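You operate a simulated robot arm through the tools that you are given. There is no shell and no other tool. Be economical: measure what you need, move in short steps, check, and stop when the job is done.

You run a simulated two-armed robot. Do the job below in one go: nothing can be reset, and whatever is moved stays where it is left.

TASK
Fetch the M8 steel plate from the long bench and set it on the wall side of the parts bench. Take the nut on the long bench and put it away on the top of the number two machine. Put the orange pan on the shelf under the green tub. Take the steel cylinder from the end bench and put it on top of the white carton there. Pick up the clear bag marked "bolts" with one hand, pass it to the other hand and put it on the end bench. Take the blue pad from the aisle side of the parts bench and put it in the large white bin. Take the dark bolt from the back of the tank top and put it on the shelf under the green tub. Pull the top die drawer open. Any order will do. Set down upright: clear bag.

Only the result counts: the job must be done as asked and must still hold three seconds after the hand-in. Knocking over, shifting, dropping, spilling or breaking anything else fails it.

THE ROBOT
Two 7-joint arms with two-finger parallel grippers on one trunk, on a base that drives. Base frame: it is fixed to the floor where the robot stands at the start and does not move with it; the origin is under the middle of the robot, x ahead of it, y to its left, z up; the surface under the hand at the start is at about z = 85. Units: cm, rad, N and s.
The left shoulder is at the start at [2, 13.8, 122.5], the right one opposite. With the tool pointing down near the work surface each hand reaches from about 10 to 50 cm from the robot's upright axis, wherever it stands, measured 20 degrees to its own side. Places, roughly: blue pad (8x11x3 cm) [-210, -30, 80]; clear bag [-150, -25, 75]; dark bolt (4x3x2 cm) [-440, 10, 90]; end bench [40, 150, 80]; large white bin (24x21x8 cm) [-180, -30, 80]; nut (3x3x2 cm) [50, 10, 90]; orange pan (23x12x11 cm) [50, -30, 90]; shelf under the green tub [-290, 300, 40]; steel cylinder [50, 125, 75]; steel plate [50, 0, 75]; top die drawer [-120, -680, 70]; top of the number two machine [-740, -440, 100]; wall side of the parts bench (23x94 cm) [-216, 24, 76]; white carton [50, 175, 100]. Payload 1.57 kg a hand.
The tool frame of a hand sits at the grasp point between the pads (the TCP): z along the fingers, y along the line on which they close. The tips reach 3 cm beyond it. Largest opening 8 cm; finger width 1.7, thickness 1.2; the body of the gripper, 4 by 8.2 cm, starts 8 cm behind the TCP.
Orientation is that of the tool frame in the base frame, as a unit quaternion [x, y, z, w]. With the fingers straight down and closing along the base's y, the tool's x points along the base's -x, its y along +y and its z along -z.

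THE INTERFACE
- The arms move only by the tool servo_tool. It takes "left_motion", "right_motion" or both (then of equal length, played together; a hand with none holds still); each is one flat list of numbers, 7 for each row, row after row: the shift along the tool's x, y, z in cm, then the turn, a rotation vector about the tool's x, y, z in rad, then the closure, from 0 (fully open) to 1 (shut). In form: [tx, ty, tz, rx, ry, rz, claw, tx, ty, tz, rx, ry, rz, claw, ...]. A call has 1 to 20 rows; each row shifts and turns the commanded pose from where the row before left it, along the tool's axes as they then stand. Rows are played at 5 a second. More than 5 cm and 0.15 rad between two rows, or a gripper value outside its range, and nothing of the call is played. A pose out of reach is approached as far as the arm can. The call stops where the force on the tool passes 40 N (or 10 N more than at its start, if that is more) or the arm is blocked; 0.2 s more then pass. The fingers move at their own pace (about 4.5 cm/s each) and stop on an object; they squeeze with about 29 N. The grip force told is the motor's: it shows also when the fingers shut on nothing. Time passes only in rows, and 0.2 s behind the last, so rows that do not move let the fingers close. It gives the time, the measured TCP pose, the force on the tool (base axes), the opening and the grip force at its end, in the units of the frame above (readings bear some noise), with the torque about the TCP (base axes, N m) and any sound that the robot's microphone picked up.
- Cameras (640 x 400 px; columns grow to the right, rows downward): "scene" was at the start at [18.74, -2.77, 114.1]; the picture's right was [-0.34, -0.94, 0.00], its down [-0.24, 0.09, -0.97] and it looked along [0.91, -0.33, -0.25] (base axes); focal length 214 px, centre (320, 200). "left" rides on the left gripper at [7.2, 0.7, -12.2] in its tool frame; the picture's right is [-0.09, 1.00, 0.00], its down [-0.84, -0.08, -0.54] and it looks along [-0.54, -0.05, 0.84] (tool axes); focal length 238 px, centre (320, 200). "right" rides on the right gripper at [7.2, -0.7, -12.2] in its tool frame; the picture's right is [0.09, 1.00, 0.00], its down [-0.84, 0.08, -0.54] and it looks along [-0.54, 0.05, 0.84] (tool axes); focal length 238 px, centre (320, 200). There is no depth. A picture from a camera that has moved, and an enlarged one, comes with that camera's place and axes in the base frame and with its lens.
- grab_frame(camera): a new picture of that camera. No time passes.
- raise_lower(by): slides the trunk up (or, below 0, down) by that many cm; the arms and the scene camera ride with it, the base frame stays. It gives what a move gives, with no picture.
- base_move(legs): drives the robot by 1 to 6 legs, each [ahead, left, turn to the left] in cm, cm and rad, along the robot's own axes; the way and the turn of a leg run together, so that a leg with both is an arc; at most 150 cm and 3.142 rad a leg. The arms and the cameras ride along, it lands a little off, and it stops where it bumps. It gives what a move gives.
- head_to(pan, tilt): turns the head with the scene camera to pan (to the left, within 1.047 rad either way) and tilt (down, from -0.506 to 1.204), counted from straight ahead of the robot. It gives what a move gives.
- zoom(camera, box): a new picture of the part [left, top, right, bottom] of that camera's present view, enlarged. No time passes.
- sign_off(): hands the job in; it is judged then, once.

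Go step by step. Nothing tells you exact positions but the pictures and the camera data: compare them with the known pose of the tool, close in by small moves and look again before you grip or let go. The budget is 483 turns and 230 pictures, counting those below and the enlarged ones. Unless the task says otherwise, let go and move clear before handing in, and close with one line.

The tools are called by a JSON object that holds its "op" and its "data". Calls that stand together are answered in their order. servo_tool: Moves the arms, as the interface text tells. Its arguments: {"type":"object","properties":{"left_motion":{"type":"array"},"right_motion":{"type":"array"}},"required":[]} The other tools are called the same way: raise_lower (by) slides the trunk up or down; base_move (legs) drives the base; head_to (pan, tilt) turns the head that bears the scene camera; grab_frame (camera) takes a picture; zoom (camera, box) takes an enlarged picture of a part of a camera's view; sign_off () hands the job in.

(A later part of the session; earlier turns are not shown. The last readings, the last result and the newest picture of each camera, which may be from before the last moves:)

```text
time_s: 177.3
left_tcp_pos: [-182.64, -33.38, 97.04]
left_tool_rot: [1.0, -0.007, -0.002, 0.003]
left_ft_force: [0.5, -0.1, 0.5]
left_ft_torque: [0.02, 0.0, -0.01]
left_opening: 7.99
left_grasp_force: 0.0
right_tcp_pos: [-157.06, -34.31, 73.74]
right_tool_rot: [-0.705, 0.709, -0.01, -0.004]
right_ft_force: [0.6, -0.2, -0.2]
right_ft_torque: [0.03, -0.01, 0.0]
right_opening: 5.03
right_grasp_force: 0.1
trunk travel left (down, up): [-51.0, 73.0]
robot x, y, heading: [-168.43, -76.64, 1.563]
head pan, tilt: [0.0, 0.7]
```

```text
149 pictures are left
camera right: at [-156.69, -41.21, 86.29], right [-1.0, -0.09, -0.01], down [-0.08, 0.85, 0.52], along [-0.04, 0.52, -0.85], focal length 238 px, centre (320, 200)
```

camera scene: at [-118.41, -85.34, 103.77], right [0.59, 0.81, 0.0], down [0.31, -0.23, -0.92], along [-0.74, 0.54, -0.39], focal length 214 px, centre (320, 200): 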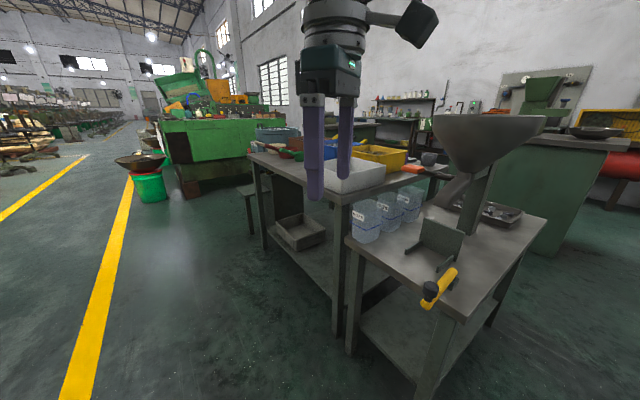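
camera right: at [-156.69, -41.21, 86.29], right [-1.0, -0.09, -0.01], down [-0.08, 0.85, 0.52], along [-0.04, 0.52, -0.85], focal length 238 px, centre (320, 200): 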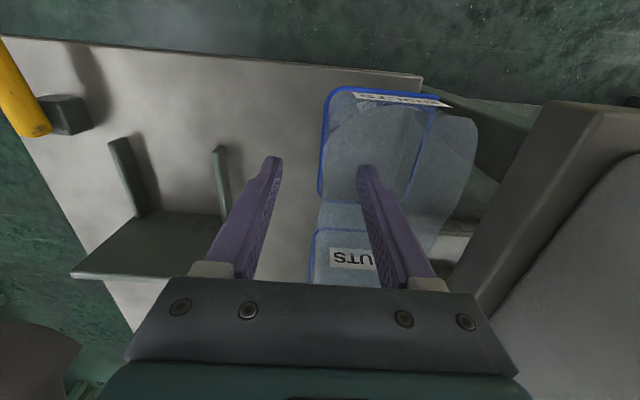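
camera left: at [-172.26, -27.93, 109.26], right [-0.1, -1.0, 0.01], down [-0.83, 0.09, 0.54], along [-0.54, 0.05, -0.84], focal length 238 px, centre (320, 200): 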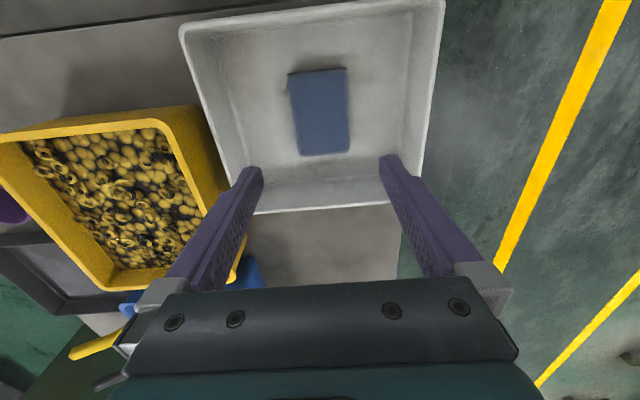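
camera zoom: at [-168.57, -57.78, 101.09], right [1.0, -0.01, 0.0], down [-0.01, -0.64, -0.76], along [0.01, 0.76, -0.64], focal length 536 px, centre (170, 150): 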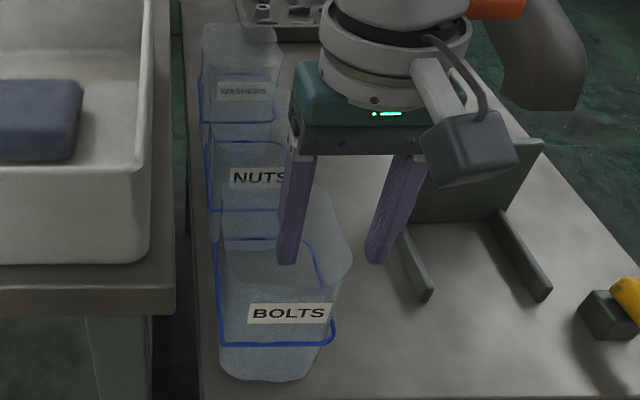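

No contact, tip inside the mouth. Close on the wall.

{"op": "servo_tool", "data": {"right_motion": [0, 0, 0, 0, 0, 0, 0.6, 0, 0, 0, 0, 0, 0, 0.8, 0, 0, 0, 0, 0, 0, 1, 0, 0, 0, 0, 0, 0, 1, 0, 0, 0, 0, 0, 0, 1]}}

{"op": "zoom", "data": {"camera": "scene", "box": [280, 140, 480, 300]}}

{"op": "grab_frame", "data": {"camera": "right"}}

```text
time_s: 178.5
left_tcp_pos: [-182.63, -33.35, 97.14]
left_tool_rot: [1.0, -0.006, -0.002, 0.001]
left_ft_force: [-0.6, -0.1, 0.6]
left_ft_torque: [0.01, 0.01, -0.01]
left_opening: 8.03
left_grasp_force: 0.0
right_tcp_pos: [-157.29, -34.12, 73.91]
right_tool_rot: [-0.704, 0.71, -0.009, -0.005]
right_ft_force: [-1.7, -2.4, 7.9]
right_ft_torque: [-0.23, 0.77, 0.06]
right_opening: 0.23
right_grasp_force: 23.4
trunk travel left (down, up): [-51.0, 73.0]
robot x, y, heading: [-169.07, -76.91, 1.559]
head pan, tilt: [0.0, 0.7]
```

```text
2.50 times, centred on (380, 220) of scene
camera zoom: at [-168.6, -57.76, 101.11], right [1.0, -0.01, 0.0], down [-0.01, -0.64, -0.77], along [0.01, 0.77, -0.64], focal length 536 px, centre (170, 150)
```

zoom: 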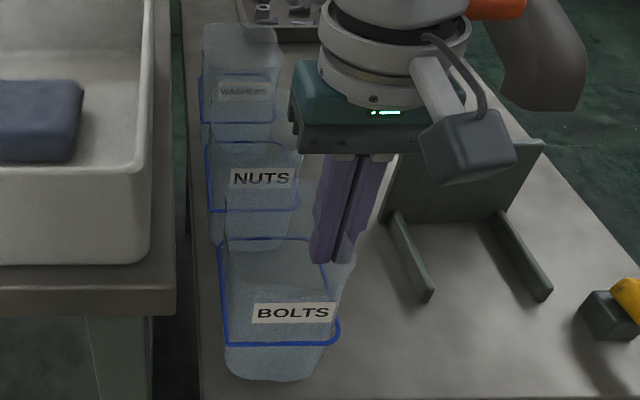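

```text
147 pictures are left
camera right: at [-156.76, -41.16, 86.36], right [-1.0, -0.09, -0.01], down [-0.08, 0.85, 0.53], along [-0.04, 0.52, -0.85], focal length 238 px, centre (320, 200)
```

right: 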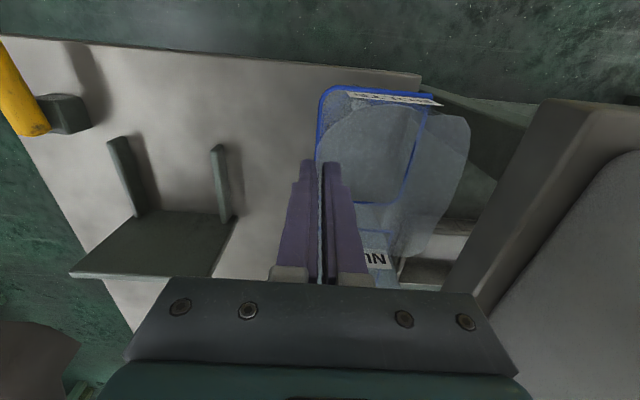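

The wall is gripped. Lift gently and check.

{"op": "servo_tool", "data": {"right_motion": [0, 0, -1, 0, 0, 0, 1, 0, 0, -2, 0, 0, 0, 1, 0, 0, -3, 0, 0, 0, 1, 0, 0, -3, 0, 0, 0, 1]}}

{"op": "grab_frame", "data": {"camera": "scene"}}

```text
time_s: 179.5
left_tcp_pos: [-182.64, -33.42, 97.13]
left_tool_rot: [1.0, -0.007, -0.002, 0.002]
left_ft_force: [-0.5, 0.3, -0.3]
left_ft_torque: [0.01, -0.02, 0.01]
left_opening: 8.02
left_grasp_force: 0.0
right_tcp_pos: [-157.15, -34.24, 82.87]
right_tool_rot: [-0.705, 0.709, -0.01, -0.003]
right_ft_force: [-0.5, 0.0, 0.1]
right_ft_torque: [-0.02, 0.01, 0.03]
right_opening: 0.17
right_grasp_force: 23.5
trunk travel left (down, up): [-51.0, 73.0]
robot x, y, heading: [-168.56, -76.57, 1.554]
head pan, tilt: [0.0, 0.7]
```

```text
146 pictures are left
camera scene: at [-168.56, -57.77, 101.09], right [1.0, -0.01, 0.0], down [-0.01, -0.64, -0.77], along [0.01, 0.76, -0.64], focal length 214 px, centre (320, 200)
```

scene: 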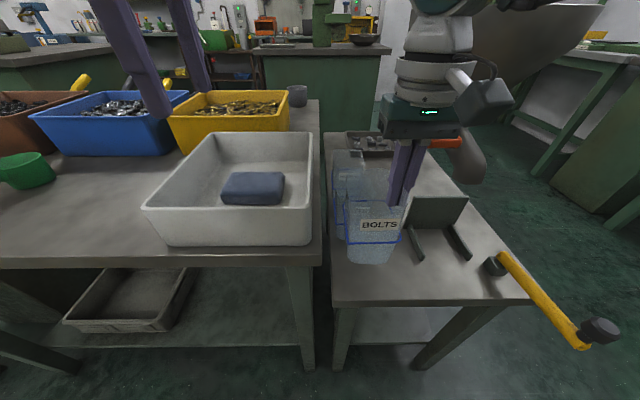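

Bag is up. I'll back away from the table before the hand-over.

{"op": "base_move", "data": {"legs": [[-40, 0, 0.01]]}}

{"op": "servo_tool", "data": {"right_motion": [0, 0, -4, 0, 0, 0, 1, 0, 0, -4, 0, 0, 0, 1, 0, 0, -4, 0, 0, 0, 1]}}

{"op": "head_to", "data": {"pan": -0.2, "tilt": 0.5}}

{"op": "grab_frame", "data": {"camera": "scene"}}

{"op": "grab_frame", "data": {"camera": "right"}}

```text
time_s: 182.0
left_tcp_pos: [-183.37, -72.95, 96.94]
left_tool_rot: [1.0, -0.001, -0.001, 0.002]
left_ft_force: [0.1, 0.4, -0.3]
left_ft_torque: [-0.02, -0.03, 0.01]
left_opening: 7.99
left_grasp_force: 0.0
right_tcp_pos: [-157.8, -73.46, 82.79]
right_tool_rot: [0.709, -0.705, 0.01, 0.003]
right_ft_force: [-0.6, -0.4, 0.1]
right_ft_torque: [0.02, -0.04, -0.01]
right_opening: 0.2
right_grasp_force: 23.8
trunk travel left (down, up): [-51.0, 73.0]
robot x, y, heading: [-168.9, -116.26, 1.573]
head pan, tilt: [0.0, 0.7]
```

```text
time_s: 182.8
left_tcp_pos: [-183.45, -72.94, 97.04]
left_tool_rot: [1.0, -0.001, -0.002, 0.002]
left_ft_force: [0.3, -0.6, 0.0]
left_ft_torque: [0.02, -0.02, 0.02]
left_opening: 8.0
left_grasp_force: 0.1
right_tcp_pos: [-157.97, -73.29, 94.83]
right_tool_rot: [0.709, -0.705, 0.012, 0.004]
right_ft_force: [-1.5, 0.3, -0.6]
right_ft_torque: [0.0, 0.0, -0.02]
right_opening: 0.18
right_grasp_force: 23.5
trunk travel left (down, up): [-51.0, 73.0]
robot x, y, heading: [-168.5, -115.95, 1.57]
head pan, tilt: [0.0, 0.7]
```

```text
time_s: 183.5
left_tcp_pos: [-183.38, -72.92, 97.05]
left_tool_rot: [1.0, -0.001, -0.002, 0.004]
left_ft_force: [-0.2, -0.4, -0.8]
left_ft_torque: [-0.02, 0.0, 0.03]
left_opening: 8.01
left_grasp_force: 0.1
right_tcp_pos: [-157.97, -73.39, 94.75]
right_tool_rot: [0.71, -0.704, 0.01, 0.004]
right_ft_force: [-0.2, 0.0, -1.0]
right_ft_torque: [0.03, -0.01, -0.02]
right_opening: 0.19
right_grasp_force: 24.6
trunk travel left (down, up): [-51.0, 73.0]
robot x, y, heading: [-168.63, -116.11, 1.572]
head pan, tilt: [-0.201, 0.499]
```

```text
145 pictures are left
camera scene: at [-167.17, -96.78, 102.86], right [0.98, -0.2, 0.0], down [-0.09, -0.47, -0.88], along [0.17, 0.86, -0.48], focal length 214 px, centre (320, 200)
```

scene: 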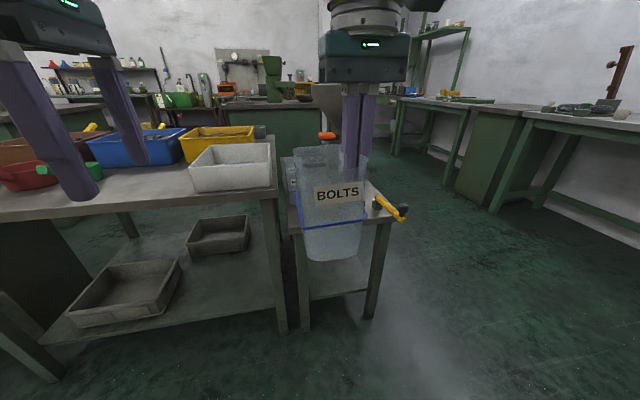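

```text
144 pictures are left
camera right: at [-157.48, -80.22, 107.27], right [-1.0, -0.1, -0.01], down [-0.09, 0.85, 0.52], along [-0.05, 0.52, -0.85], focal length 238 px, centre (320, 200)
```

right: 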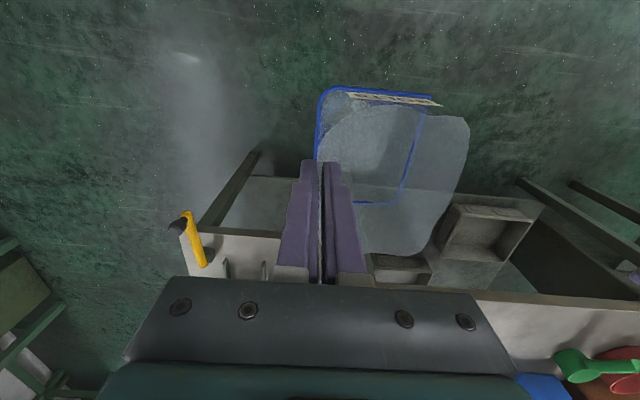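

The bag hangs upright from its right wall. Plan for the hand-over: the left hand, pointing forward horizontally, will grip the lower body (6 cm wide, below the hoop). First I'll yaw the left hand back to neutral.

{"op": "servo_tool", "data": {"left_motion": [0, 0, 0, 0, 0, 0.1428, 0, 0, 0, 0, 0, 0, 0.1428, 0, 0, 0, 0, 0, 0, 0.1428, 0, 0, 0, 0, 0, 0, 0.1428, 0, 0, 0, 0, 0, 0, 0.1428, 0, 0, 0, 0, 0, 0, 0.1428, 0, 0, 0, 0, 0, 0, 0.1428, 0, 0, 0, 0, 0, 0, 0.1428, 0, 0, 0, 0, 0, 0, 0.1428, 0, 0, 0, 0, 0, 0, 0.1428, 0, 0, 0, 0, 0, 0, 0.1428, 0]}}

{"op": "servo_tool", "data": {"left_motion": [3, 0, 0, 0, -0.14, 0, 0, 3, 0, 0, 0, -0.14, 0, 0, 3, 0, 0, 0, -0.14, 0, 0, 0, 0, 0, 0, -0.14, 0, 0, 0, 0, 0, 0, -0.14, 0, 0, 0, 0, 0, 0, -0.14, 0, 0, 0, 0, 0, 0, -0.14, 0, 0, 0, 0, 0, 0, -0.14, 0, 0, 0, 0, 0, 0, -0.14, 0, 0, 0, 0, 0, 0, -0.14, 0, 0, 0, 0, 0, 0, -0.14, 0]}}

```text
time_s: 185.9
left_tcp_pos: [-183.38, -72.9, 96.92]
left_tool_rot: [-0.706, 0.708, 0.0, -0.003]
left_ft_force: [0.3, 0.7, -0.1]
left_ft_torque: [-0.03, -0.01, 0.01]
left_opening: 8.01
left_grasp_force: 0.1
right_tcp_pos: [-157.94, -73.27, 94.69]
right_tool_rot: [0.709, -0.705, 0.01, 0.005]
right_ft_force: [-0.1, 0.4, -0.9]
right_ft_torque: [0.02, 0.01, 0.03]
right_opening: 0.19
right_grasp_force: 23.4
trunk travel left (down, up): [-51.0, 73.0]
robot x, y, heading: [-168.98, -116.05, 1.575]
head pan, tilt: [-0.201, 0.499]
```

```text
refused: motion must hold 7 numbers for each row
```

{"op": "servo_tool", "data": {"left_motion": [3, 0, 0, 0, -0.14, 0, 0, 3, 0, 0, 0, -0.14, 0, 0, 3, 0, 0, 0, -0.14, 0, 0, 0, 0, 0, 0, -0.14, 0, 0, 0, 0, 0, 0, -0.14, 0, 0, 0, 0, 0, 0, -0.14, 0, 0, 0, 0, 0, 0, -0.14, 0, 0, 0, 0, 0, 0, -0.14, 0, 0, 0, 0, 0, 0, -0.14, 0, 0, 0, 0, 0, 0, -0.14, 0, 0, 0, 0, 0, 0, -0.14, 0, 0]}}

{"op": "grab_frame", "data": {"camera": "scene"}}

```text
time_s: 188.3
left_tcp_pos: [-182.73, -79.51, 95.24]
left_tool_rot: [-0.624, 0.625, 0.333, 0.33]
left_ft_force: [-0.4, 0.3, -0.2]
left_ft_torque: [-0.02, 0.0, 0.0]
left_opening: 8.01
left_grasp_force: 0.1
left hand out of reach, approached as far as the arm can: row 6, 7, 8, 9, 10, 11
right_tcp_pos: [-157.99, -73.36, 94.79]
right_tool_rot: [0.709, -0.706, 0.01, 0.004]
right_ft_force: [0.4, 0.2, -0.4]
right_ft_torque: [0.07, -0.04, 0.0]
right_opening: 0.16
right_grasp_force: 23.8
trunk travel left (down, up): [-51.0, 73.0]
robot x, y, heading: [-168.76, -115.53, 1.57]
head pan, tilt: [-0.201, 0.499]
```

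```text
143 pictures are left
camera scene: at [-167.16, -96.78, 102.86], right [0.98, -0.2, 0.0], down [-0.09, -0.47, -0.88], along [0.17, 0.86, -0.48], focal length 214 px, centre (320, 200)
```

scene: 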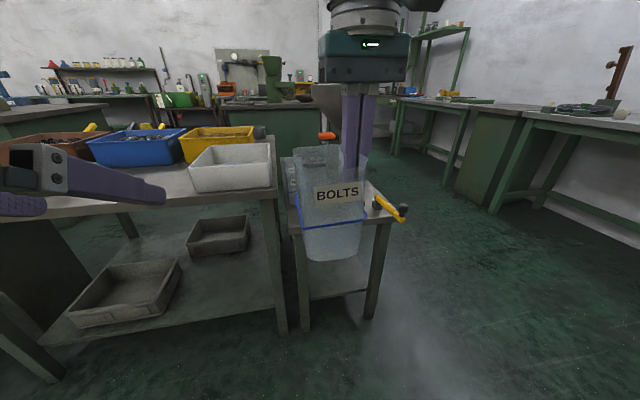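

The pitch is limited at this height; raising the hands should help. I'll lift both and try again.

{"op": "servo_tool", "data": {"left_motion": [-2.5, 0, -1.7, 0, 0, 0, 0, -2.5, 0, -1.7, 0, 0, 0, 0, -2.5, 0, -1.7, 0, 0, 0, 0, -2.5, 0, -1.7, 0, 0, 0, 0, 0, 0, 0, 0, -0.14, 0, 0, 0, 0, 0, 0, -0.14, 0, 0, 0, 0, 0, 0, -0.14, 0, 0, 0, 0, 0, 0, -0.14, 0, 0], "right_motion": [0, 0, -3, 0, 0, 0, 1, 0, 0, -3, 0, 0, 0, 1, 0, 0, -3, 0, 0, 0, 1, 0, 0, -3, 0, 0, 0, 1, 0, 0, 0, 0, 0, 0, 1, 0, 0, 0, 0, 0, 0, 1, 0, 0, 0, 0, 0, 0, 1, 0, 0, 0, 0, 0, 0, 1]}}

```text
time_s: 189.4
left_tcp_pos: [-182.28, -78.93, 105.38]
left_tool_rot: [-0.624, 0.635, 0.329, 0.315]
left_ft_force: [0.8, -1.5, 0.2]
left_ft_torque: [0.01, -0.02, 0.01]
left_opening: 8.0
left_grasp_force: 0.1
left hand out of reach, approached as far as the arm can: row 1, 2, 5
right_tcp_pos: [-157.47, -74.74, 99.66]
right_tool_rot: [-0.702, 0.706, -0.071, -0.066]
right_ft_force: [-0.8, -0.5, -0.6]
right_ft_torque: [0.0, 0.0, 0.0]
right_opening: 0.19
right_grasp_force: 23.1
trunk travel left (down, up): [-51.0, 73.0]
robot x, y, heading: [-168.88, -115.99, 1.575]
head pan, tilt: [-0.201, 0.499]
stopped in row 5 (right hand): the arm was blocked; the commanded pose is now the measured one
```

Pointing forward is limited. Alternative: have the right hand yaw the bag 90°, and the left hand come from the left pointing sideways with its camera on top. First restore both hands' orientations.

{"op": "servo_tool", "data": {"left_motion": [0, 0, 0, 0, 0.14, 0, 0, 0, 0, 0, 0, 0.14, 0, 0, 0, 0, 0, 0, 0.14, 0, 0, 0, 0, 0, 0, 0.14, 0, 0, 0, 0, 0, 0, 0.14, 0, 0, 0, 0, 0, 0, 0.14, 0, 0, 0, 0, 0, 0, 0.12, 0, 0], "right_motion": [0, 0, 2.5, 0, -0.097, 0, 1, 0, 0, 2.5, 0, -0.097, 0, 1, 0, 0, 0, 0, 0, 0, 1, 0, 0, 0, 0, 0, 0, 1, 0, 0, 0, 0, 0, 0, 1, 0, 0, 0, 0, 0, 0, 1, 0, 0, 0, 0, 0, 0, 1]}}

```text
time_s: 190.0
left_tcp_pos: [-181.94, -83.47, 100.41]
left_tool_rot: [-0.593, 0.748, 0.244, 0.172]
left_ft_force: [-0.1, 0.6, 0.2]
left_ft_torque: [0.0, 0.06, 0.04]
left_opening: 7.99
left_grasp_force: 0.2
right_tcp_pos: [-157.35, -75.46, 94.99]
right_tool_rot: [-0.705, 0.709, -0.008, -0.001]
right_ft_force: [-0.5, -0.2, -0.3]
right_ft_torque: [-0.01, -0.03, -0.03]
right_opening: 0.21
right_grasp_force: 23.2
trunk travel left (down, up): [-51.0, 73.0]
robot x, y, heading: [-168.66, -115.89, 1.577]
head pan, tilt: [-0.201, 0.499]
stopped in row 3 (left hand): the arm was blocked; the commanded pose is now the measured one
```

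{"op": "servo_tool", "data": {"left_motion": [0, 0, 0, -0.031, 0.0436, -0.134, 0, 0, 0, 0, -0.031, 0.0436, -0.134, 0, 0, 0, 0, -0.031, 0.0436, -0.134, 0, 0, 0, 0, -0.031, 0.0436, -0.134, 0, 0, 0, 0, -0.031, 0.0436, -0.134, 0, 0, 0, 0, -0.031, 0.0436, -0.134, 0, 0, 0, 0, -0.031, 0.0436, -0.134, 0, 0, 0, 0, -0.031, 0.0436, -0.134, 0, 0, 0, 0, -0.031, 0.0436, -0.134, 0, 0, 0, 0, -0.031, 0.0436, -0.134, 0, 0, 0, 0, -0.031, 0.0436, -0.134, 0, 0, 0, 0, -0.031, 0.0436, -0.134, 0, 0, 0, 0, -0.031, 0.0436, -0.134, 0]}}

```text
time_s: 192.8
left_tcp_pos: [-181.87, -83.34, 100.49]
left_tool_rot: [1.0, 0.004, 0.0, -0.001]
left_ft_force: [0.2, 0.3, -0.1]
left_ft_torque: [0.02, -0.01, -0.03]
left_opening: 7.98
left_grasp_force: 0.1
right_tcp_pos: [-157.31, -75.51, 94.98]
right_tool_rot: [-0.705, 0.71, -0.008, -0.001]
right_ft_force: [-1.2, 0.1, -1.4]
right_ft_torque: [-0.03, -0.02, -0.02]
right_opening: 0.17
right_grasp_force: 23.6
trunk travel left (down, up): [-51.0, 73.0]
robot x, y, heading: [-168.6, -115.9, 1.567]
head pan, tilt: [-0.201, 0.499]
```

Now the left hand moves out left and leans to point rightward, while the right hand yaws the bag.

{"op": "servo_tool", "data": {"left_motion": [-4.5, 0, 0, 0, 0, 0, 0, -4.5, 0, 0, 0, 0, 0, 0, -4.5, 0, 0, 0, 0, 0, 0, 0, 0, 0, 0, 0.135, 0, 0, 0, 0, 0, 0, 0.135, 0, 0, 0, 0, 0, 0, 0.135, 0, 0, 0, 0, 0, 0, 0.135, 0, 0, 0, 0, 0, 0, 0.135, 0, 0, 0, 0, 0, 0, 0.135, 0, 0, 0, 0, 0, 0, 0.135, 0, 0, 0, 0, 0, 0, 0.135, 0, 0, 0, 0, 0, 0, 0.135, 0, 0]}}

{"op": "servo_tool", "data": {"right_motion": [0, 0, 0, 0, 0, 0.1428, 1, 0, 0, 0, 0, 0, 0.1428, 1, 0, 0, 0, 0, 0, 0.1428, 1, 0, 0, 0, 0, 0, 0.1428, 1, 0, 0, 0, 0, 0, 0.1428, 1, 0, 0, 0, 0, 0, 0.1428, 1, 0, 0, 0, 0, 0, 0.1428, 1, 0, 0, 0, 0, 0, 0.1428, 1, 0, 0, 0, 0, 0, 0.1428, 1, 0, 0, 0, 0, 0, 0.1428, 1, 0, 0, 0, 0, 0, 0.1428, 1]}}

{"op": "head_to", "data": {"pan": 0.1, "tilt": 0.4}}

{"op": "grab_frame", "data": {"camera": "scene"}}

```text
time_s: 195.4
left_tcp_pos: [-195.37, -83.56, 100.47]
left_tool_rot: [0.821, 0.002, 0.571, -0.001]
left_ft_force: [-0.2, 0.9, 0.4]
left_ft_torque: [-0.01, -0.05, 0.03]
left_opening: 8.01
left_grasp_force: 0.0
right_tcp_pos: [-157.42, -75.54, 94.86]
right_tool_rot: [-0.705, 0.709, -0.008, -0.001]
right_ft_force: [0.2, 0.3, 0.3]
right_ft_torque: [0.02, 0.0, 0.0]
right_opening: 0.21
right_grasp_force: 23.9
trunk travel left (down, up): [-51.0, 73.0]
robot x, y, heading: [-168.84, -116.23, 1.575]
head pan, tilt: [-0.201, 0.499]
```

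```text
time_s: 197.8
left_tcp_pos: [-195.31, -83.54, 100.45]
left_tool_rot: [0.821, 0.003, 0.571, -0.001]
left_ft_force: [0.6, 0.0, 0.4]
left_ft_torque: [0.01, -0.01, 0.02]
left_opening: 7.98
left_grasp_force: 0.1
right_tcp_pos: [-157.25, -75.54, 95.03]
right_tool_rot: [0.004, 1.0, -0.006, 0.006]
right_ft_force: [0.7, 0.1, 0.3]
right_ft_torque: [-0.01, 0.01, -0.01]
right_opening: 0.2
right_grasp_force: 23.5
trunk travel left (down, up): [-51.0, 73.0]
robot x, y, heading: [-169.01, -116.12, 1.567]
head pan, tilt: [-0.201, 0.499]
```

```text
time_s: 198.6
left_tcp_pos: [-195.54, -83.45, 100.34]
left_tool_rot: [0.821, 0.003, 0.571, -0.001]
left_ft_force: [-0.6, -0.4, 1.0]
left_ft_torque: [0.01, -0.01, -0.02]
left_opening: 8.0
left_grasp_force: 0.1
right_tcp_pos: [-157.29, -75.42, 94.91]
right_tool_rot: [0.003, 1.0, -0.005, 0.006]
right_ft_force: [0.9, -0.5, -1.0]
right_ft_torque: [-0.02, 0.02, 0.03]
right_opening: 0.19
right_grasp_force: 23.2
trunk travel left (down, up): [-51.0, 73.0]
robot x, y, heading: [-168.97, -115.99, 1.576]
head pan, tilt: [0.099, 0.4]
```

```text
142 pictures are left
camera scene: at [-169.89, -96.48, 103.77], right [0.99, 0.1, 0.0], down [0.04, -0.39, -0.92], along [-0.09, 0.92, -0.39], focal length 214 px, centre (320, 200)
```

scene: 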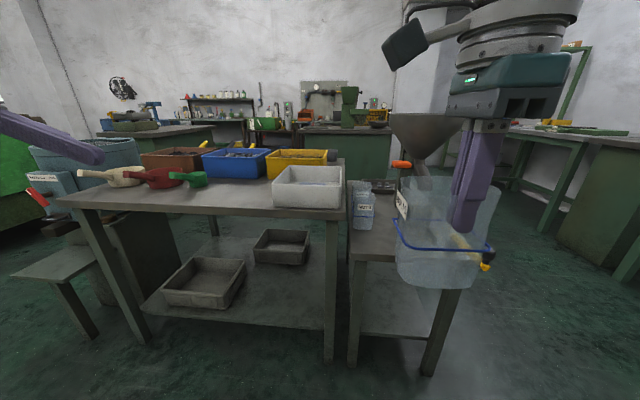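

Both orientations worked. The right hand shifts the bag left 10 cm, while the left hand flattens to 10° and lines up beside the bag's lower body.

{"op": "servo_tool", "data": {"left_motion": [0, 0, 0, 0, 0.093, 0, 0, 0, 0, 0, 0, 0.092, 0, 0, -2.45, -2.36, 2.35, 0, 0, 0, 0, -2.45, -2.36, 2.35, 0, 0, 0, 0, -2.45, -2.36, 2.35, 0, 0, 0, 0, -2.45, -2.36, 2.35, 0, 0, 0, 0, -2.45, -2.36, 2.35, 0, 0, 0, 0], "right_motion": [3.3, 0, 0, 0, 0, 0, 1, 3.3, 0, 0, 0, 0, 0, 1, 3.4, 0, 0, 0, 0, 0, 1, 0, 0, 0, 0, 0, 0, 1, 0, 0, 0, 0, 0, 0, 1, 0, 0, 0, 0, 0, 0, 1, 0, 0, 0, 0, 0, 0, 1]}}

{"op": "grab_frame", "data": {"camera": "scene"}}

{"op": "grab_frame", "data": {"camera": "left"}}

```text
time_s: 200.2
left_tcp_pos: [-184.93, -76.4, 89.34]
left_tool_rot: [0.766, 0.001, 0.643, -0.001]
left_ft_force: [0.5, 1.2, -0.1]
left_ft_torque: [-0.02, 0.02, 0.02]
left_opening: 8.0
left_grasp_force: 0.1
left hand out of reach, approached as far as the arm can: row 5, 6, 7
right_tcp_pos: [-167.24, -75.46, 94.86]
right_tool_rot: [0.004, 1.0, -0.006, 0.006]
right_ft_force: [0.4, 0.1, -0.2]
right_ft_torque: [0.01, 0.03, 0.01]
right_opening: 0.22
right_grasp_force: 23.5
trunk travel left (down, up): [-51.0, 73.0]
robot x, y, heading: [-168.96, -116.08, 1.574]
head pan, tilt: [0.099, 0.4]
```

```text
141 pictures are left
camera scene: at [-169.89, -96.48, 103.78], right [0.99, 0.1, 0.0], down [0.04, -0.39, -0.92], along [-0.09, 0.92, -0.39], focal length 214 px, centre (320, 200)
```

scene: 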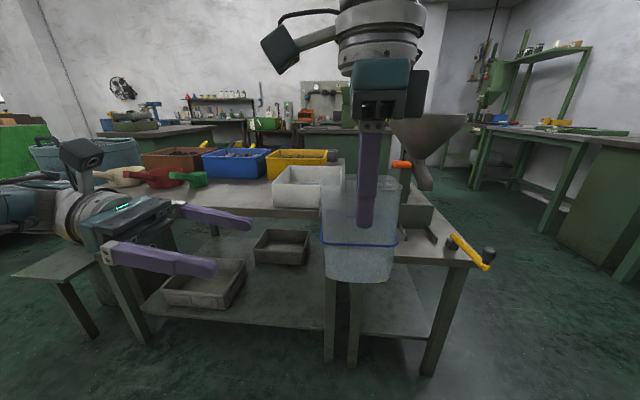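

```text
140 pictures are left
camera left: at [-195.6, -77.07, 98.47], right [-0.01, -1.0, -0.09], down [-0.68, 0.07, -0.73], along [0.74, 0.05, -0.68], focal length 238 px, centre (320, 200)
```

left: 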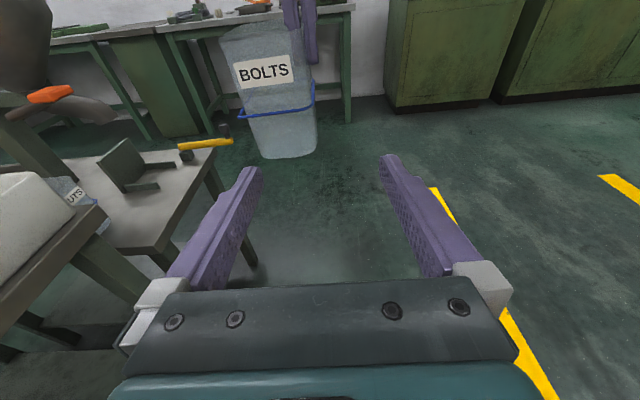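

Left is limited a bit short, so I'll bring the bag toward it: right hand 5 cm back and 3 cm up.

{"op": "servo_tool", "data": {"right_motion": [0, -2.5, -1.5, 0, 0, 0, 1, 0, -2.4, -1.5, 0, 0, 0, 1]}}

{"op": "servo_tool", "data": {"left_motion": [0.6, 0, 3.45, 0, 0, 0, 0, 0.6, 0, 3.45, 0, 0, 0, 0]}}

{"op": "grab_frame", "data": {"camera": "left"}}

{"op": "grab_frame", "data": {"camera": "scene"}}

```text
time_s: 200.8
left_tcp_pos: [-184.94, -76.36, 89.31]
left_tool_rot: [0.765, 0.003, 0.644, -0.001]
left_ft_force: [0.5, 0.2, 0.6]
left_ft_torque: [-0.03, 0.01, -0.02]
left_opening: 7.99
left_grasp_force: 0.0
right_tcp_pos: [-167.28, -80.19, 98.0]
right_tool_rot: [0.003, 1.0, -0.007, 0.006]
right_ft_force: [-0.5, 0.3, -0.6]
right_ft_torque: [0.01, 0.02, 0.01]
right_opening: 0.2
right_grasp_force: 23.5
trunk travel left (down, up): [-51.0, 73.0]
robot x, y, heading: [-168.77, -115.85, 1.569]
head pan, tilt: [0.099, 0.4]
```

```text
time_s: 201.4
left_tcp_pos: [-177.96, -76.37, 89.18]
left_tool_rot: [0.765, 0.002, 0.644, -0.001]
left_ft_force: [-1.3, -0.3, 1.3]
left_ft_torque: [0.03, 0.0, -0.01]
left_opening: 8.0
left_grasp_force: 0.1
right_tcp_pos: [-167.21, -80.11, 98.06]
right_tool_rot: [0.003, 1.0, -0.005, 0.004]
right_ft_force: [-0.5, 0.3, 0.0]
right_ft_torque: [-0.05, 0.02, 0.01]
right_opening: 0.18
right_grasp_force: 23.9
trunk travel left (down, up): [-51.0, 73.0]
robot x, y, heading: [-169.06, -115.93, 1.574]
head pan, tilt: [0.099, 0.4]
```

```text
139 pictures are left
camera left: at [-188.68, -76.97, 98.39], right [-0.01, -1.0, -0.09], down [-0.68, 0.07, -0.73], along [0.74, 0.05, -0.68], focal length 238 px, centre (320, 200)
```

left: 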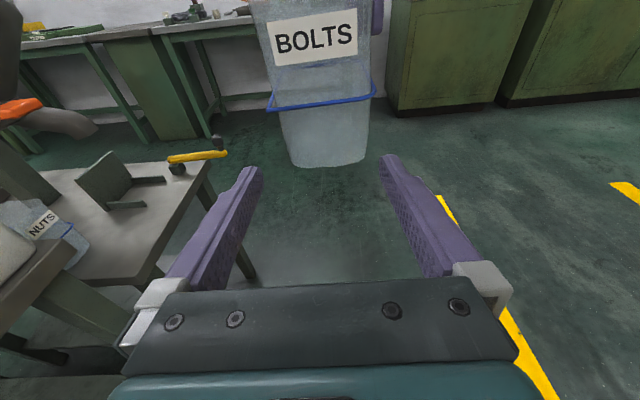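

```text
138 pictures are left
camera scene: at [-169.87, -96.49, 103.78], right [0.99, 0.1, 0.0], down [0.04, -0.39, -0.92], along [-0.09, 0.92, -0.39], focal length 214 px, centre (320, 200)
```

scene: 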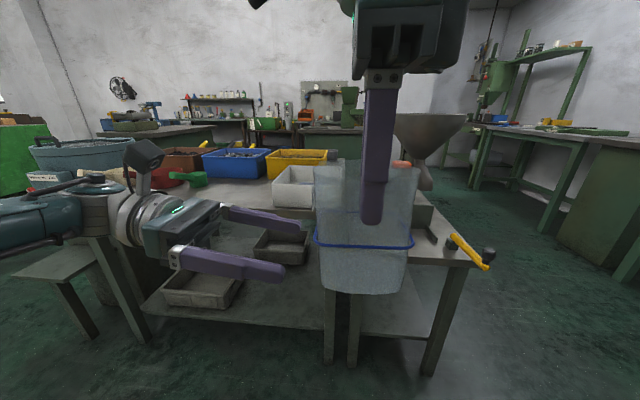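

Well aligned: bag bottom z≈86.9, hoop 92, fingers at 89. Slide the left hand in.

{"op": "servo_tool", "data": {"left_motion": [0.54, 0.2, 3.12, 0, 0, 0, 0, 0.54, 0.2, 3.12, 0, 0, 0, 0, 0.54, 0, 3.12, 0, 0, 0, 0]}}

{"op": "grab_frame", "data": {"camera": "left"}}

{"op": "grab_frame", "data": {"camera": "scene"}}

```text
time_s: 202.2
left_tcp_pos: [-168.26, -76.69, 89.0]
left_tool_rot: [0.765, 0.002, 0.644, -0.001]
left_ft_force: [-0.4, 0.5, 0.5]
left_ft_torque: [-0.04, -0.01, 0.0]
left_opening: 8.02
left_grasp_force: 0.0
right_tcp_pos: [-167.29, -80.08, 98.01]
right_tool_rot: [0.003, 1.0, -0.006, 0.004]
right_ft_force: [1.0, 0.1, -0.7]
right_ft_torque: [-0.01, -0.03, -0.02]
right_opening: 0.21
right_grasp_force: 23.6
trunk travel left (down, up): [-51.0, 73.0]
robot x, y, heading: [-168.7, -116.13, 1.573]
head pan, tilt: [0.099, 0.4]
```

```text
137 pictures are left
camera left: at [-179.03, -77.25, 98.31], right [-0.01, -1.0, -0.09], down [-0.68, 0.07, -0.73], along [0.74, 0.05, -0.68], focal length 238 px, centre (320, 200)
```

left: 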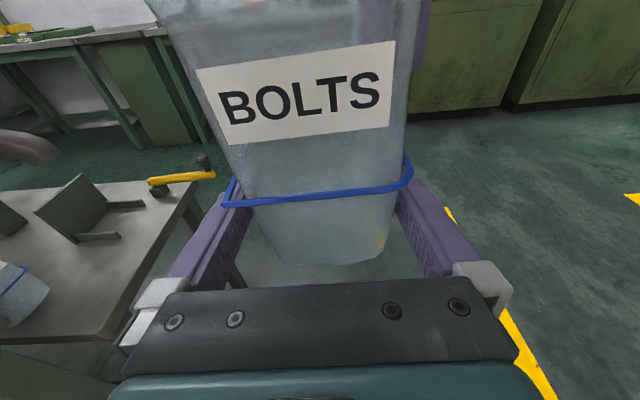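

```text
136 pictures are left
camera scene: at [-169.86, -96.48, 103.78], right [0.99, 0.1, 0.0], down [0.04, -0.39, -0.92], along [-0.09, 0.92, -0.39], focal length 214 px, centre (320, 200)
```

scene: 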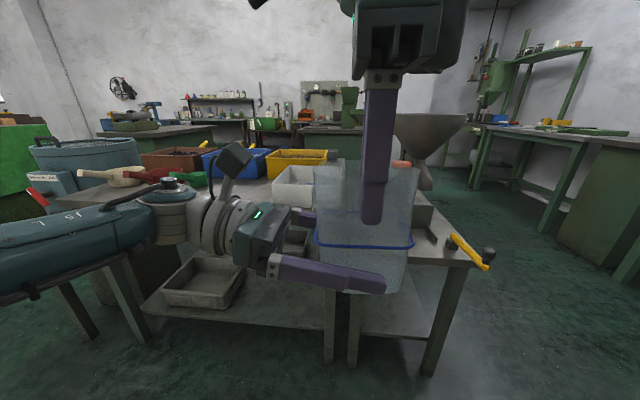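

Fingers straddle the lower body beneath the hoop. Raise 0.4 cm and close.

{"op": "servo_tool", "data": {"left_motion": [0.4, 0, 0, 0, 0, 0, 0.1, 0, 0, 0, 0, 0, 0, 0.3, 0, 0, 0, 0, 0, 0, 0.6, 0, 0, 0, 0, 0, 0, 1, 0, 0, 0, 0, 0, 0, 1, 0, 0, 0, 0, 0, 0, 1]}}

{"op": "grab_frame", "data": {"camera": "left"}}

```text
time_s: 203.6
left_tcp_pos: [-168.29, -76.61, 89.49]
left_tool_rot: [0.766, 0.001, 0.642, 0.0]
left_ft_force: [2.7, -15.3, -4.0]
left_ft_torque: [0.75, 0.18, -0.17]
left_opening: 7.06
left_grasp_force: 29.0
right_tcp_pos: [-167.25, -80.09, 97.93]
right_tool_rot: [0.004, 1.0, -0.005, 0.005]
right_ft_force: [-2.9, 14.3, 4.0]
right_ft_torque: [0.67, 0.06, 0.05]
right_opening: 0.2
right_grasp_force: 23.7
trunk travel left (down, up): [-51.0, 73.0]
robot x, y, heading: [-168.99, -115.85, 1.574]
head pan, tilt: [0.099, 0.4]
```

```text
135 pictures are left
camera left: at [-179.03, -77.3, 98.69], right [-0.01, -1.0, -0.09], down [-0.68, 0.08, -0.73], along [0.74, 0.05, -0.68], focal length 238 px, centre (320, 200)
```

left: 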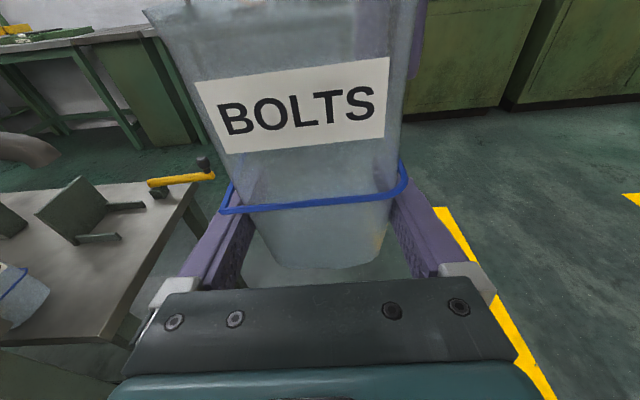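

The left hand holds the bag. Now release the right hand and lift it clear.

{"op": "servo_tool", "data": {"right_motion": [0, 0, 0, 0, 0, 0, 0.7, 0, 0, 0, 0, 0, 0, 0.6, 0, 0, 0, 0, 0, 0, 0.6]}}

{"op": "grab_frame", "data": {"camera": "scene"}}

```text
time_s: 204.4
left_tcp_pos: [-168.3, -76.52, 89.58]
left_tool_rot: [0.765, 0.002, 0.644, -0.001]
left_ft_force: [-0.2, 0.0, 0.3]
left_ft_torque: [0.0, 0.02, 0.02]
left_opening: 7.07
left_grasp_force: 28.8
right_tcp_pos: [-167.31, -80.1, 97.89]
right_tool_rot: [0.003, 1.0, -0.006, 0.005]
right_ft_force: [0.3, -0.1, 0.1]
right_ft_torque: [-0.04, -0.01, 0.02]
right_opening: 3.18
right_grasp_force: 0.0
trunk travel left (down, up): [-51.0, 73.0]
robot x, y, heading: [-169.25, -116.12, 1.568]
head pan, tilt: [0.099, 0.4]
```

```text
134 pictures are left
camera scene: at [-169.9, -96.48, 103.78], right [0.99, 0.1, 0.0], down [0.04, -0.39, -0.92], along [-0.09, 0.92, -0.39], focal length 214 px, centre (320, 200)
```

scene: 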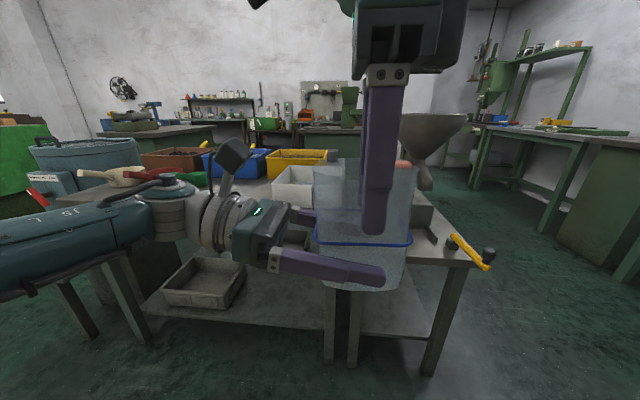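

{"op": "servo_tool", "data": {"right_motion": [0, 0, -1.2, 0, 0, 0, 0.6, 0, 0, -1.2, 0, 0, 0, 0.6, 0, 0, -1.2, 0, 0, 0, 0.6], "left_motion": [-1, 0, 0.17, 0, 0, 0, 1, -1, 0, 0.17, 0, 0, 0, 1, -1, 0, 0.17, 0, 0, 0, 1]}}

```text
time_s: 205.2
left_tcp_pos: [-168.35, -76.59, 86.4]
left_tool_rot: [0.765, 0.002, 0.644, -0.001]
left_ft_force: [0.4, -0.8, -0.8]
left_ft_torque: [0.02, 0.0, 0.0]
left_opening: 7.07
left_grasp_force: 28.8
right_tcp_pos: [-167.12, -80.55, 100.21]
right_tool_rot: [0.006, 1.0, -0.024, 0.007]
right_ft_force: [0.4, -0.1, 0.5]
right_ft_torque: [0.02, 0.04, 0.03]
right_opening: 3.21
right_grasp_force: 0.0
trunk travel left (down, up): [-51.0, 73.0]
robot x, y, heading: [-169.04, -116.25, 1.574]
head pan, tilt: [0.099, 0.4]
```

Clear of the rim now; move the right hand to the right and look.

{"op": "servo_tool", "data": {"right_motion": [-4, 0, 0, 0, 0, 0, 0.6, -4, 0, 0, 0, 0, 0, 0.6, -4, 0, 0, 0, 0, 0, 0.6, -4, 0, 0, 0, 0, 0, 0.6]}}

{"op": "grab_frame", "data": {"camera": "scene"}}

```text
time_s: 206.2
left_tcp_pos: [-168.3, -76.82, 86.35]
left_tool_rot: [0.765, 0.003, 0.644, -0.001]
left_ft_force: [-0.1, 0.4, -0.3]
left_ft_torque: [0.01, 0.01, -0.01]
left_opening: 7.07
left_grasp_force: 28.7
right_tcp_pos: [-151.67, -80.53, 101.08]
right_tool_rot: [0.0, 1.0, -0.013, 0.01]
right_ft_force: [1.0, -0.4, 0.1]
right_ft_torque: [-0.02, 0.0, 0.03]
right_opening: 3.17
right_grasp_force: 0.1
trunk travel left (down, up): [-51.0, 73.0]
robot x, y, heading: [-168.77, -115.95, 1.569]
head pan, tilt: [0.099, 0.4]
```

```text
133 pictures are left
camera scene: at [-169.87, -96.49, 103.77], right [0.99, 0.1, 0.0], down [0.04, -0.39, -0.92], along [-0.09, 0.92, -0.39], focal length 214 px, centre (320, 200)
```

scene: 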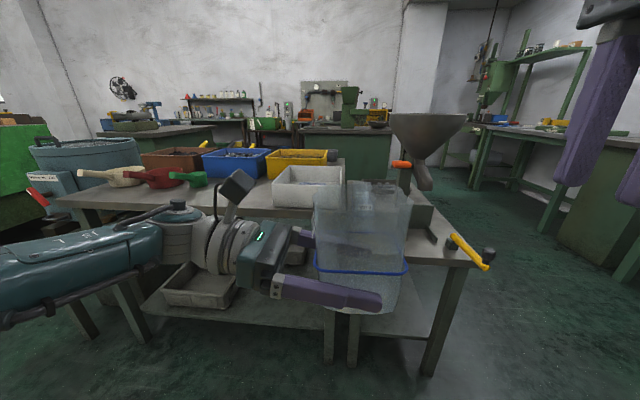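

The bag has been passed to the left hand. I'll return the right hand to neutral yaw and test a higher trunk so the left forearm stays above bench height.

{"op": "servo_tool", "data": {"right_motion": [0, 0, 0, 0, 0, -0.1428, 0, 0, 0, 0, 0, 0, -0.1428, 0, 0, 0, 0, 0, 0, -0.1428, 0, 0, 0, 0, 0, 0, -0.1428, 0, 0, 0, 0, 0, 0, -0.1428, 0, 0, 0, 0, 0, 0, -0.1428, 0, 0, 0, 0, 0, 0, -0.1428, 0, 0, 0, 0, 0, 0, -0.1428, 0, 0, 0, 0, 0, 0, -0.1428, 0, 0, 0, 0, 0, 0, -0.1428, 0, 0, 0, 0, 0, 0, -0.1428, 0]}}

{"op": "raise_lower", "data": {"by": 25}}

{"op": "servo_tool", "data": {"left_motion": [-4, 0, 0.7, 0, 0, 0, 1, -4, 0, 0.7, 0, 0, 0, 1, -4, 0, 0.7, 0, 0, 0, 1, -4, 0, 0.7, 0, 0, 0, 1, -4, 0, 0.7, 0, 0, 0, 1]}}

{"op": "head_to", "data": {"pan": 0.4, "tilt": 0.7}}

{"op": "grab_frame", "data": {"camera": "scene"}}

```text
time_s: 208.6
left_tcp_pos: [-168.29, -76.74, 86.49]
left_tool_rot: [0.766, 0.002, 0.643, 0.0]
left_ft_force: [0.4, -0.6, 0.2]
left_ft_torque: [0.02, 0.05, 0.01]
left_opening: 7.07
left_grasp_force: 28.9
right_tcp_pos: [-151.43, -80.38, 101.69]
right_tool_rot: [-0.706, 0.709, -0.007, -0.001]
right_ft_force: [-0.1, -0.6, 0.3]
right_ft_torque: [0.02, -0.02, 0.0]
right_opening: 8.02
right_grasp_force: 0.1
trunk travel left (down, up): [-51.0, 73.0]
robot x, y, heading: [-169.22, -116.32, 1.576]
head pan, tilt: [0.099, 0.4]
```

```text
time_s: 211.2
left_tcp_pos: [-168.39, -76.68, 111.51]
left_tool_rot: [0.766, 0.002, 0.643, 0.0]
left_ft_force: [0.0, 0.7, -1.0]
left_ft_torque: [0.02, 0.05, 0.01]
left_opening: 7.06
left_grasp_force: 28.4
right_tcp_pos: [-151.36, -80.3, 126.66]
right_tool_rot: [-0.704, 0.71, -0.008, 0.0]
right_ft_force: [-0.7, -0.6, 0.0]
right_ft_torque: [-0.01, -0.01, -0.03]
right_opening: 8.02
right_grasp_force: 0.1
trunk travel left (down, up): [-76.0, 48.0]
robot x, y, heading: [-168.67, -115.96, 1.576]
head pan, tilt: [0.099, 0.4]
```

```text
time_s: 212.4
left_tcp_pos: [-167.35, -81.17, 102.51]
left_tool_rot: [0.765, 0.003, 0.644, -0.002]
left_ft_force: [0.2, 0.5, -0.1]
left_ft_torque: [-0.01, 0.01, -0.02]
left_opening: 7.08
left_grasp_force: 29.2
left hand out of reach, approached as far as the arm can: row 2, 3, 4, 5
right_tcp_pos: [-151.33, -80.35, 126.7]
right_tool_rot: [-0.704, 0.71, -0.007, 0.0]
right_ft_force: [-0.5, 0.4, 0.4]
right_ft_torque: [-0.01, 0.02, 0.02]
right_opening: 8.0
right_grasp_force: 0.1
trunk travel left (down, up): [-76.0, 48.0]
robot x, y, heading: [-168.82, -116.27, 1.564]
head pan, tilt: [0.099, 0.4]
```

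```text
time_s: 213.2
left_tcp_pos: [-167.38, -81.2, 102.56]
left_tool_rot: [0.765, 0.002, 0.644, -0.001]
left_ft_force: [0.1, -0.1, -0.5]
left_ft_torque: [0.0, -0.01, 0.01]
left_opening: 7.1
left_grasp_force: 29.4
right_tcp_pos: [-151.52, -80.42, 126.62]
right_tool_rot: [-0.705, 0.709, -0.008, -0.001]
right_ft_force: [0.3, -0.3, 0.3]
right_ft_torque: [0.0, 0.02, 0.01]
right_opening: 8.01
right_grasp_force: 0.1
trunk travel left (down, up): [-76.0, 48.0]
robot x, y, heading: [-168.53, -115.92, 1.571]
head pan, tilt: [0.4, 0.7]
```

```text
132 pictures are left
camera scene: at [-172.27, -97.87, 126.1], right [0.92, 0.39, 0.0], down [0.25, -0.59, -0.77], along [-0.3, 0.7, -0.64], focal length 214 px, centre (320, 200)
```

scene: 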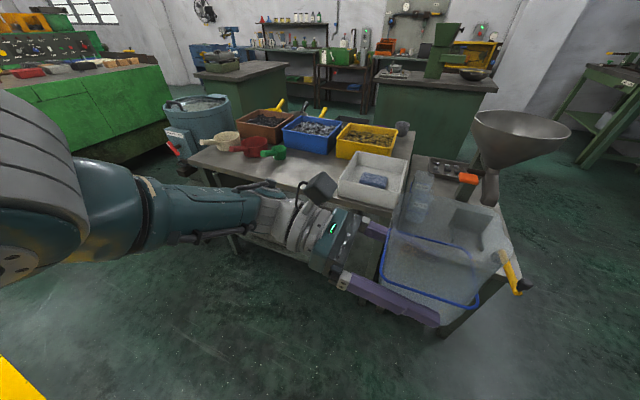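

Lower isn't possible from there. Alternative: approach the bench facing along it (+y) with the left arm reaching to the right onto it, so arm stays over the aisle. I'll test how far right the left hand can reach.

{"op": "servo_tool", "data": {"left_motion": [0.68, 0, 3.94, 0, 0, 0, 1, 0.68, 0, 3.94, 0, 0, 0, 1, 0.68, 0, 3.94, 0, 0, 0, 1, 0.68, 0, 3.94, 0, 0, 0, 1, 0.68, 0, 3.94, 0, 0, 0, 1]}}

```text
time_s: 214.6
left_tcp_pos: [-154.24, -82.14, 102.07]
left_tool_rot: [0.785, 0.025, 0.619, -0.018]
left_ft_force: [-0.4, -0.4, -0.1]
left_ft_torque: [0.03, 0.01, -0.02]
left_opening: 7.09
left_grasp_force: 29.2
left hand out of reach, approached as far as the arm can: row 2, 3, 4, 5
right_tcp_pos: [-151.31, -80.28, 126.71]
right_tool_rot: [-0.705, 0.709, -0.008, 0.0]
right_ft_force: [0.8, 0.3, 0.4]
right_ft_torque: [-0.02, 0.02, 0.01]
right_opening: 8.01
right_grasp_force: 0.2
trunk travel left (down, up): [-76.0, 48.0]
robot x, y, heading: [-169.21, -115.82, 1.571]
head pan, tilt: [0.4, 0.7]
stopped in row 5 (left hand): the arm was blocked; the commanded pose is now the measured one
```

Lateral reach of about 13 cm works. I'll restore the orientation, then drive around to the end bench, heading along it.

{"op": "servo_tool", "data": {"left_motion": [-0.34, 0, -1.97, -0.057, 0.061, 0.012, 1, 0, 0, 0, 0, 0, 0, 1]}}

{"op": "base_move", "data": {"legs": [[0, -117, 0], [110, 0, 0], [100, 0, 0]]}}

{"op": "head_to", "data": {"pan": -0.7, "tilt": 0.5}}

{"op": "grab_frame", "data": {"camera": "scene"}}

```text
time_s: 215.2
left_tcp_pos: [-155.73, -83.53, 102.9]
left_tool_rot: [0.763, 0.0, 0.646, 0.001]
left_ft_force: [0.1, -0.3, 0.3]
left_ft_torque: [-0.02, 0.03, -0.03]
left_opening: 7.08
left_grasp_force: 29.0
left hand out of reach, approached as far as the arm can: row 1
right_tcp_pos: [-151.33, -80.27, 126.51]
right_tool_rot: [-0.704, 0.71, -0.007, -0.001]
right_ft_force: [-0.2, -0.7, 0.2]
right_ft_torque: [0.0, 0.01, 0.02]
right_opening: 7.99
right_grasp_force: 0.1
trunk travel left (down, up): [-76.0, 48.0]
robot x, y, heading: [-168.74, -115.84, 1.571]
head pan, tilt: [0.4, 0.7]
```

```text
time_s: 231.1
left_tcp_pos: [-49.07, 127.11, 102.86]
left_tool_rot: [0.764, 0.023, 0.645, -0.019]
left_ft_force: [1.0, -0.6, -1.4]
left_ft_torque: [-0.04, 0.01, -0.02]
left_opening: 7.09
left_grasp_force: 28.9
right_tcp_pos: [-44.83, 130.52, 126.62]
right_tool_rot: [0.726, -0.688, 0.008, 0.0]
right_ft_force: [-0.8, 0.1, 1.5]
right_ft_torque: [-0.03, 0.01, -0.02]
right_opening: 8.02
right_grasp_force: 0.0
trunk travel left (down, up): [-76.0, 48.0]
robot x, y, heading: [-60.42, 93.93, 1.63]
head pan, tilt: [0.4, 0.7]
```

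```text
time_s: 232.5
left_tcp_pos: [-49.46, 127.37, 102.73]
left_tool_rot: [0.765, 0.023, 0.643, -0.02]
left_ft_force: [0.2, 0.6, -0.5]
left_ft_torque: [0.0, 0.03, 0.0]
left_opening: 7.09
left_grasp_force: 28.8
right_tcp_pos: [-44.96, 130.55, 126.7]
right_tool_rot: [0.726, -0.688, 0.008, 0.0]
right_ft_force: [-0.5, -0.2, -0.4]
right_ft_torque: [-0.05, -0.01, -0.02]
right_opening: 7.97
right_grasp_force: 0.1
trunk travel left (down, up): [-76.0, 48.0]
robot x, y, heading: [-60.2, 93.79, 1.635]
head pan, tilt: [-0.7, 0.499]
```

```text
131 pictures are left
camera scene: at [-64.24, 112.48, 127.19], right [0.93, 0.37, 0.0], down [0.2, -0.51, -0.84], along [-0.31, 0.78, -0.54], focal length 214 px, centre (320, 200)
```

scene: 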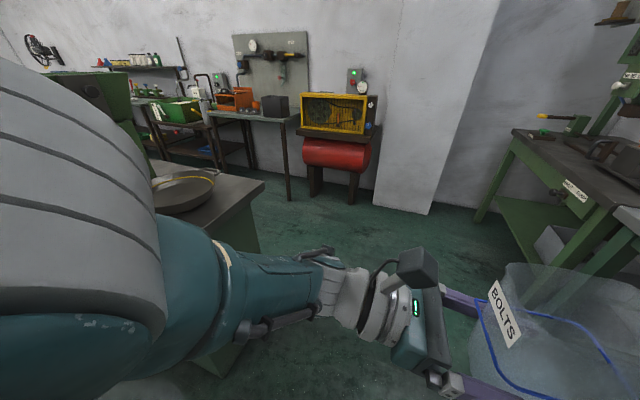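

{"op": "grab_frame", "data": {"camera": "scene"}}

```text
130 pictures are left
camera scene: at [-64.24, 112.48, 127.19], right [0.93, 0.37, 0.0], down [0.2, -0.51, -0.84], along [-0.31, 0.78, -0.54], focal length 214 px, centre (320, 200)
```

scene: 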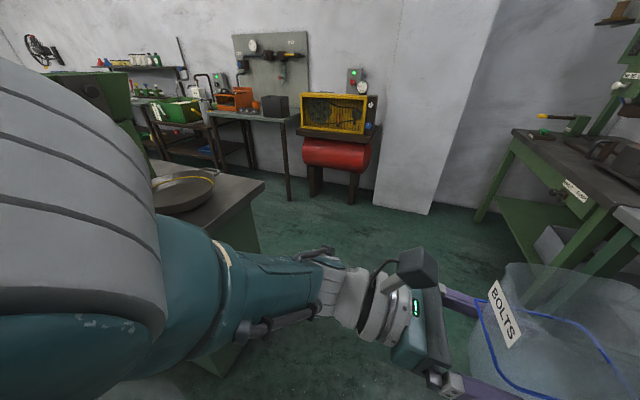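

{"op": "head_to", "data": {"pan": -0.6, "tilt": 0.6}}

{"op": "grab_frame", "data": {"camera": "scene"}}

```text
time_s: 233.1
left_tcp_pos: [-49.45, 127.25, 102.71]
left_tool_rot: [0.765, 0.025, 0.643, -0.019]
left_ft_force: [0.3, 0.7, -0.8]
left_ft_torque: [-0.02, 0.0, -0.03]
left_opening: 7.07
left_grasp_force: 29.3
right_tcp_pos: [-44.89, 130.57, 126.7]
right_tool_rot: [0.726, -0.688, 0.008, 0.001]
right_ft_force: [-0.6, -0.2, 1.3]
right_ft_torque: [-0.02, 0.06, 0.0]
right_opening: 7.99
right_grasp_force: 0.1
trunk travel left (down, up): [-76.0, 48.0]
robot x, y, heading: [-60.52, 93.72, 1.63]
head pan, tilt: [-0.6, 0.6]
```

```text
129 pictures are left
camera scene: at [-64.23, 112.46, 127.12], right [0.93, 0.36, 0.0], down [0.2, -0.51, -0.84], along [-0.3, 0.78, -0.55], focal length 214 px, centre (320, 200)
```

scene: 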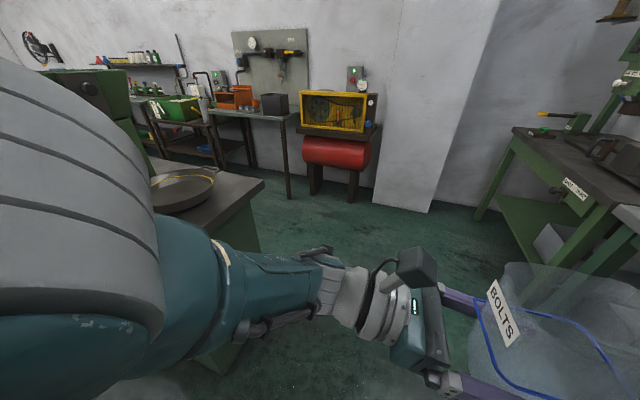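

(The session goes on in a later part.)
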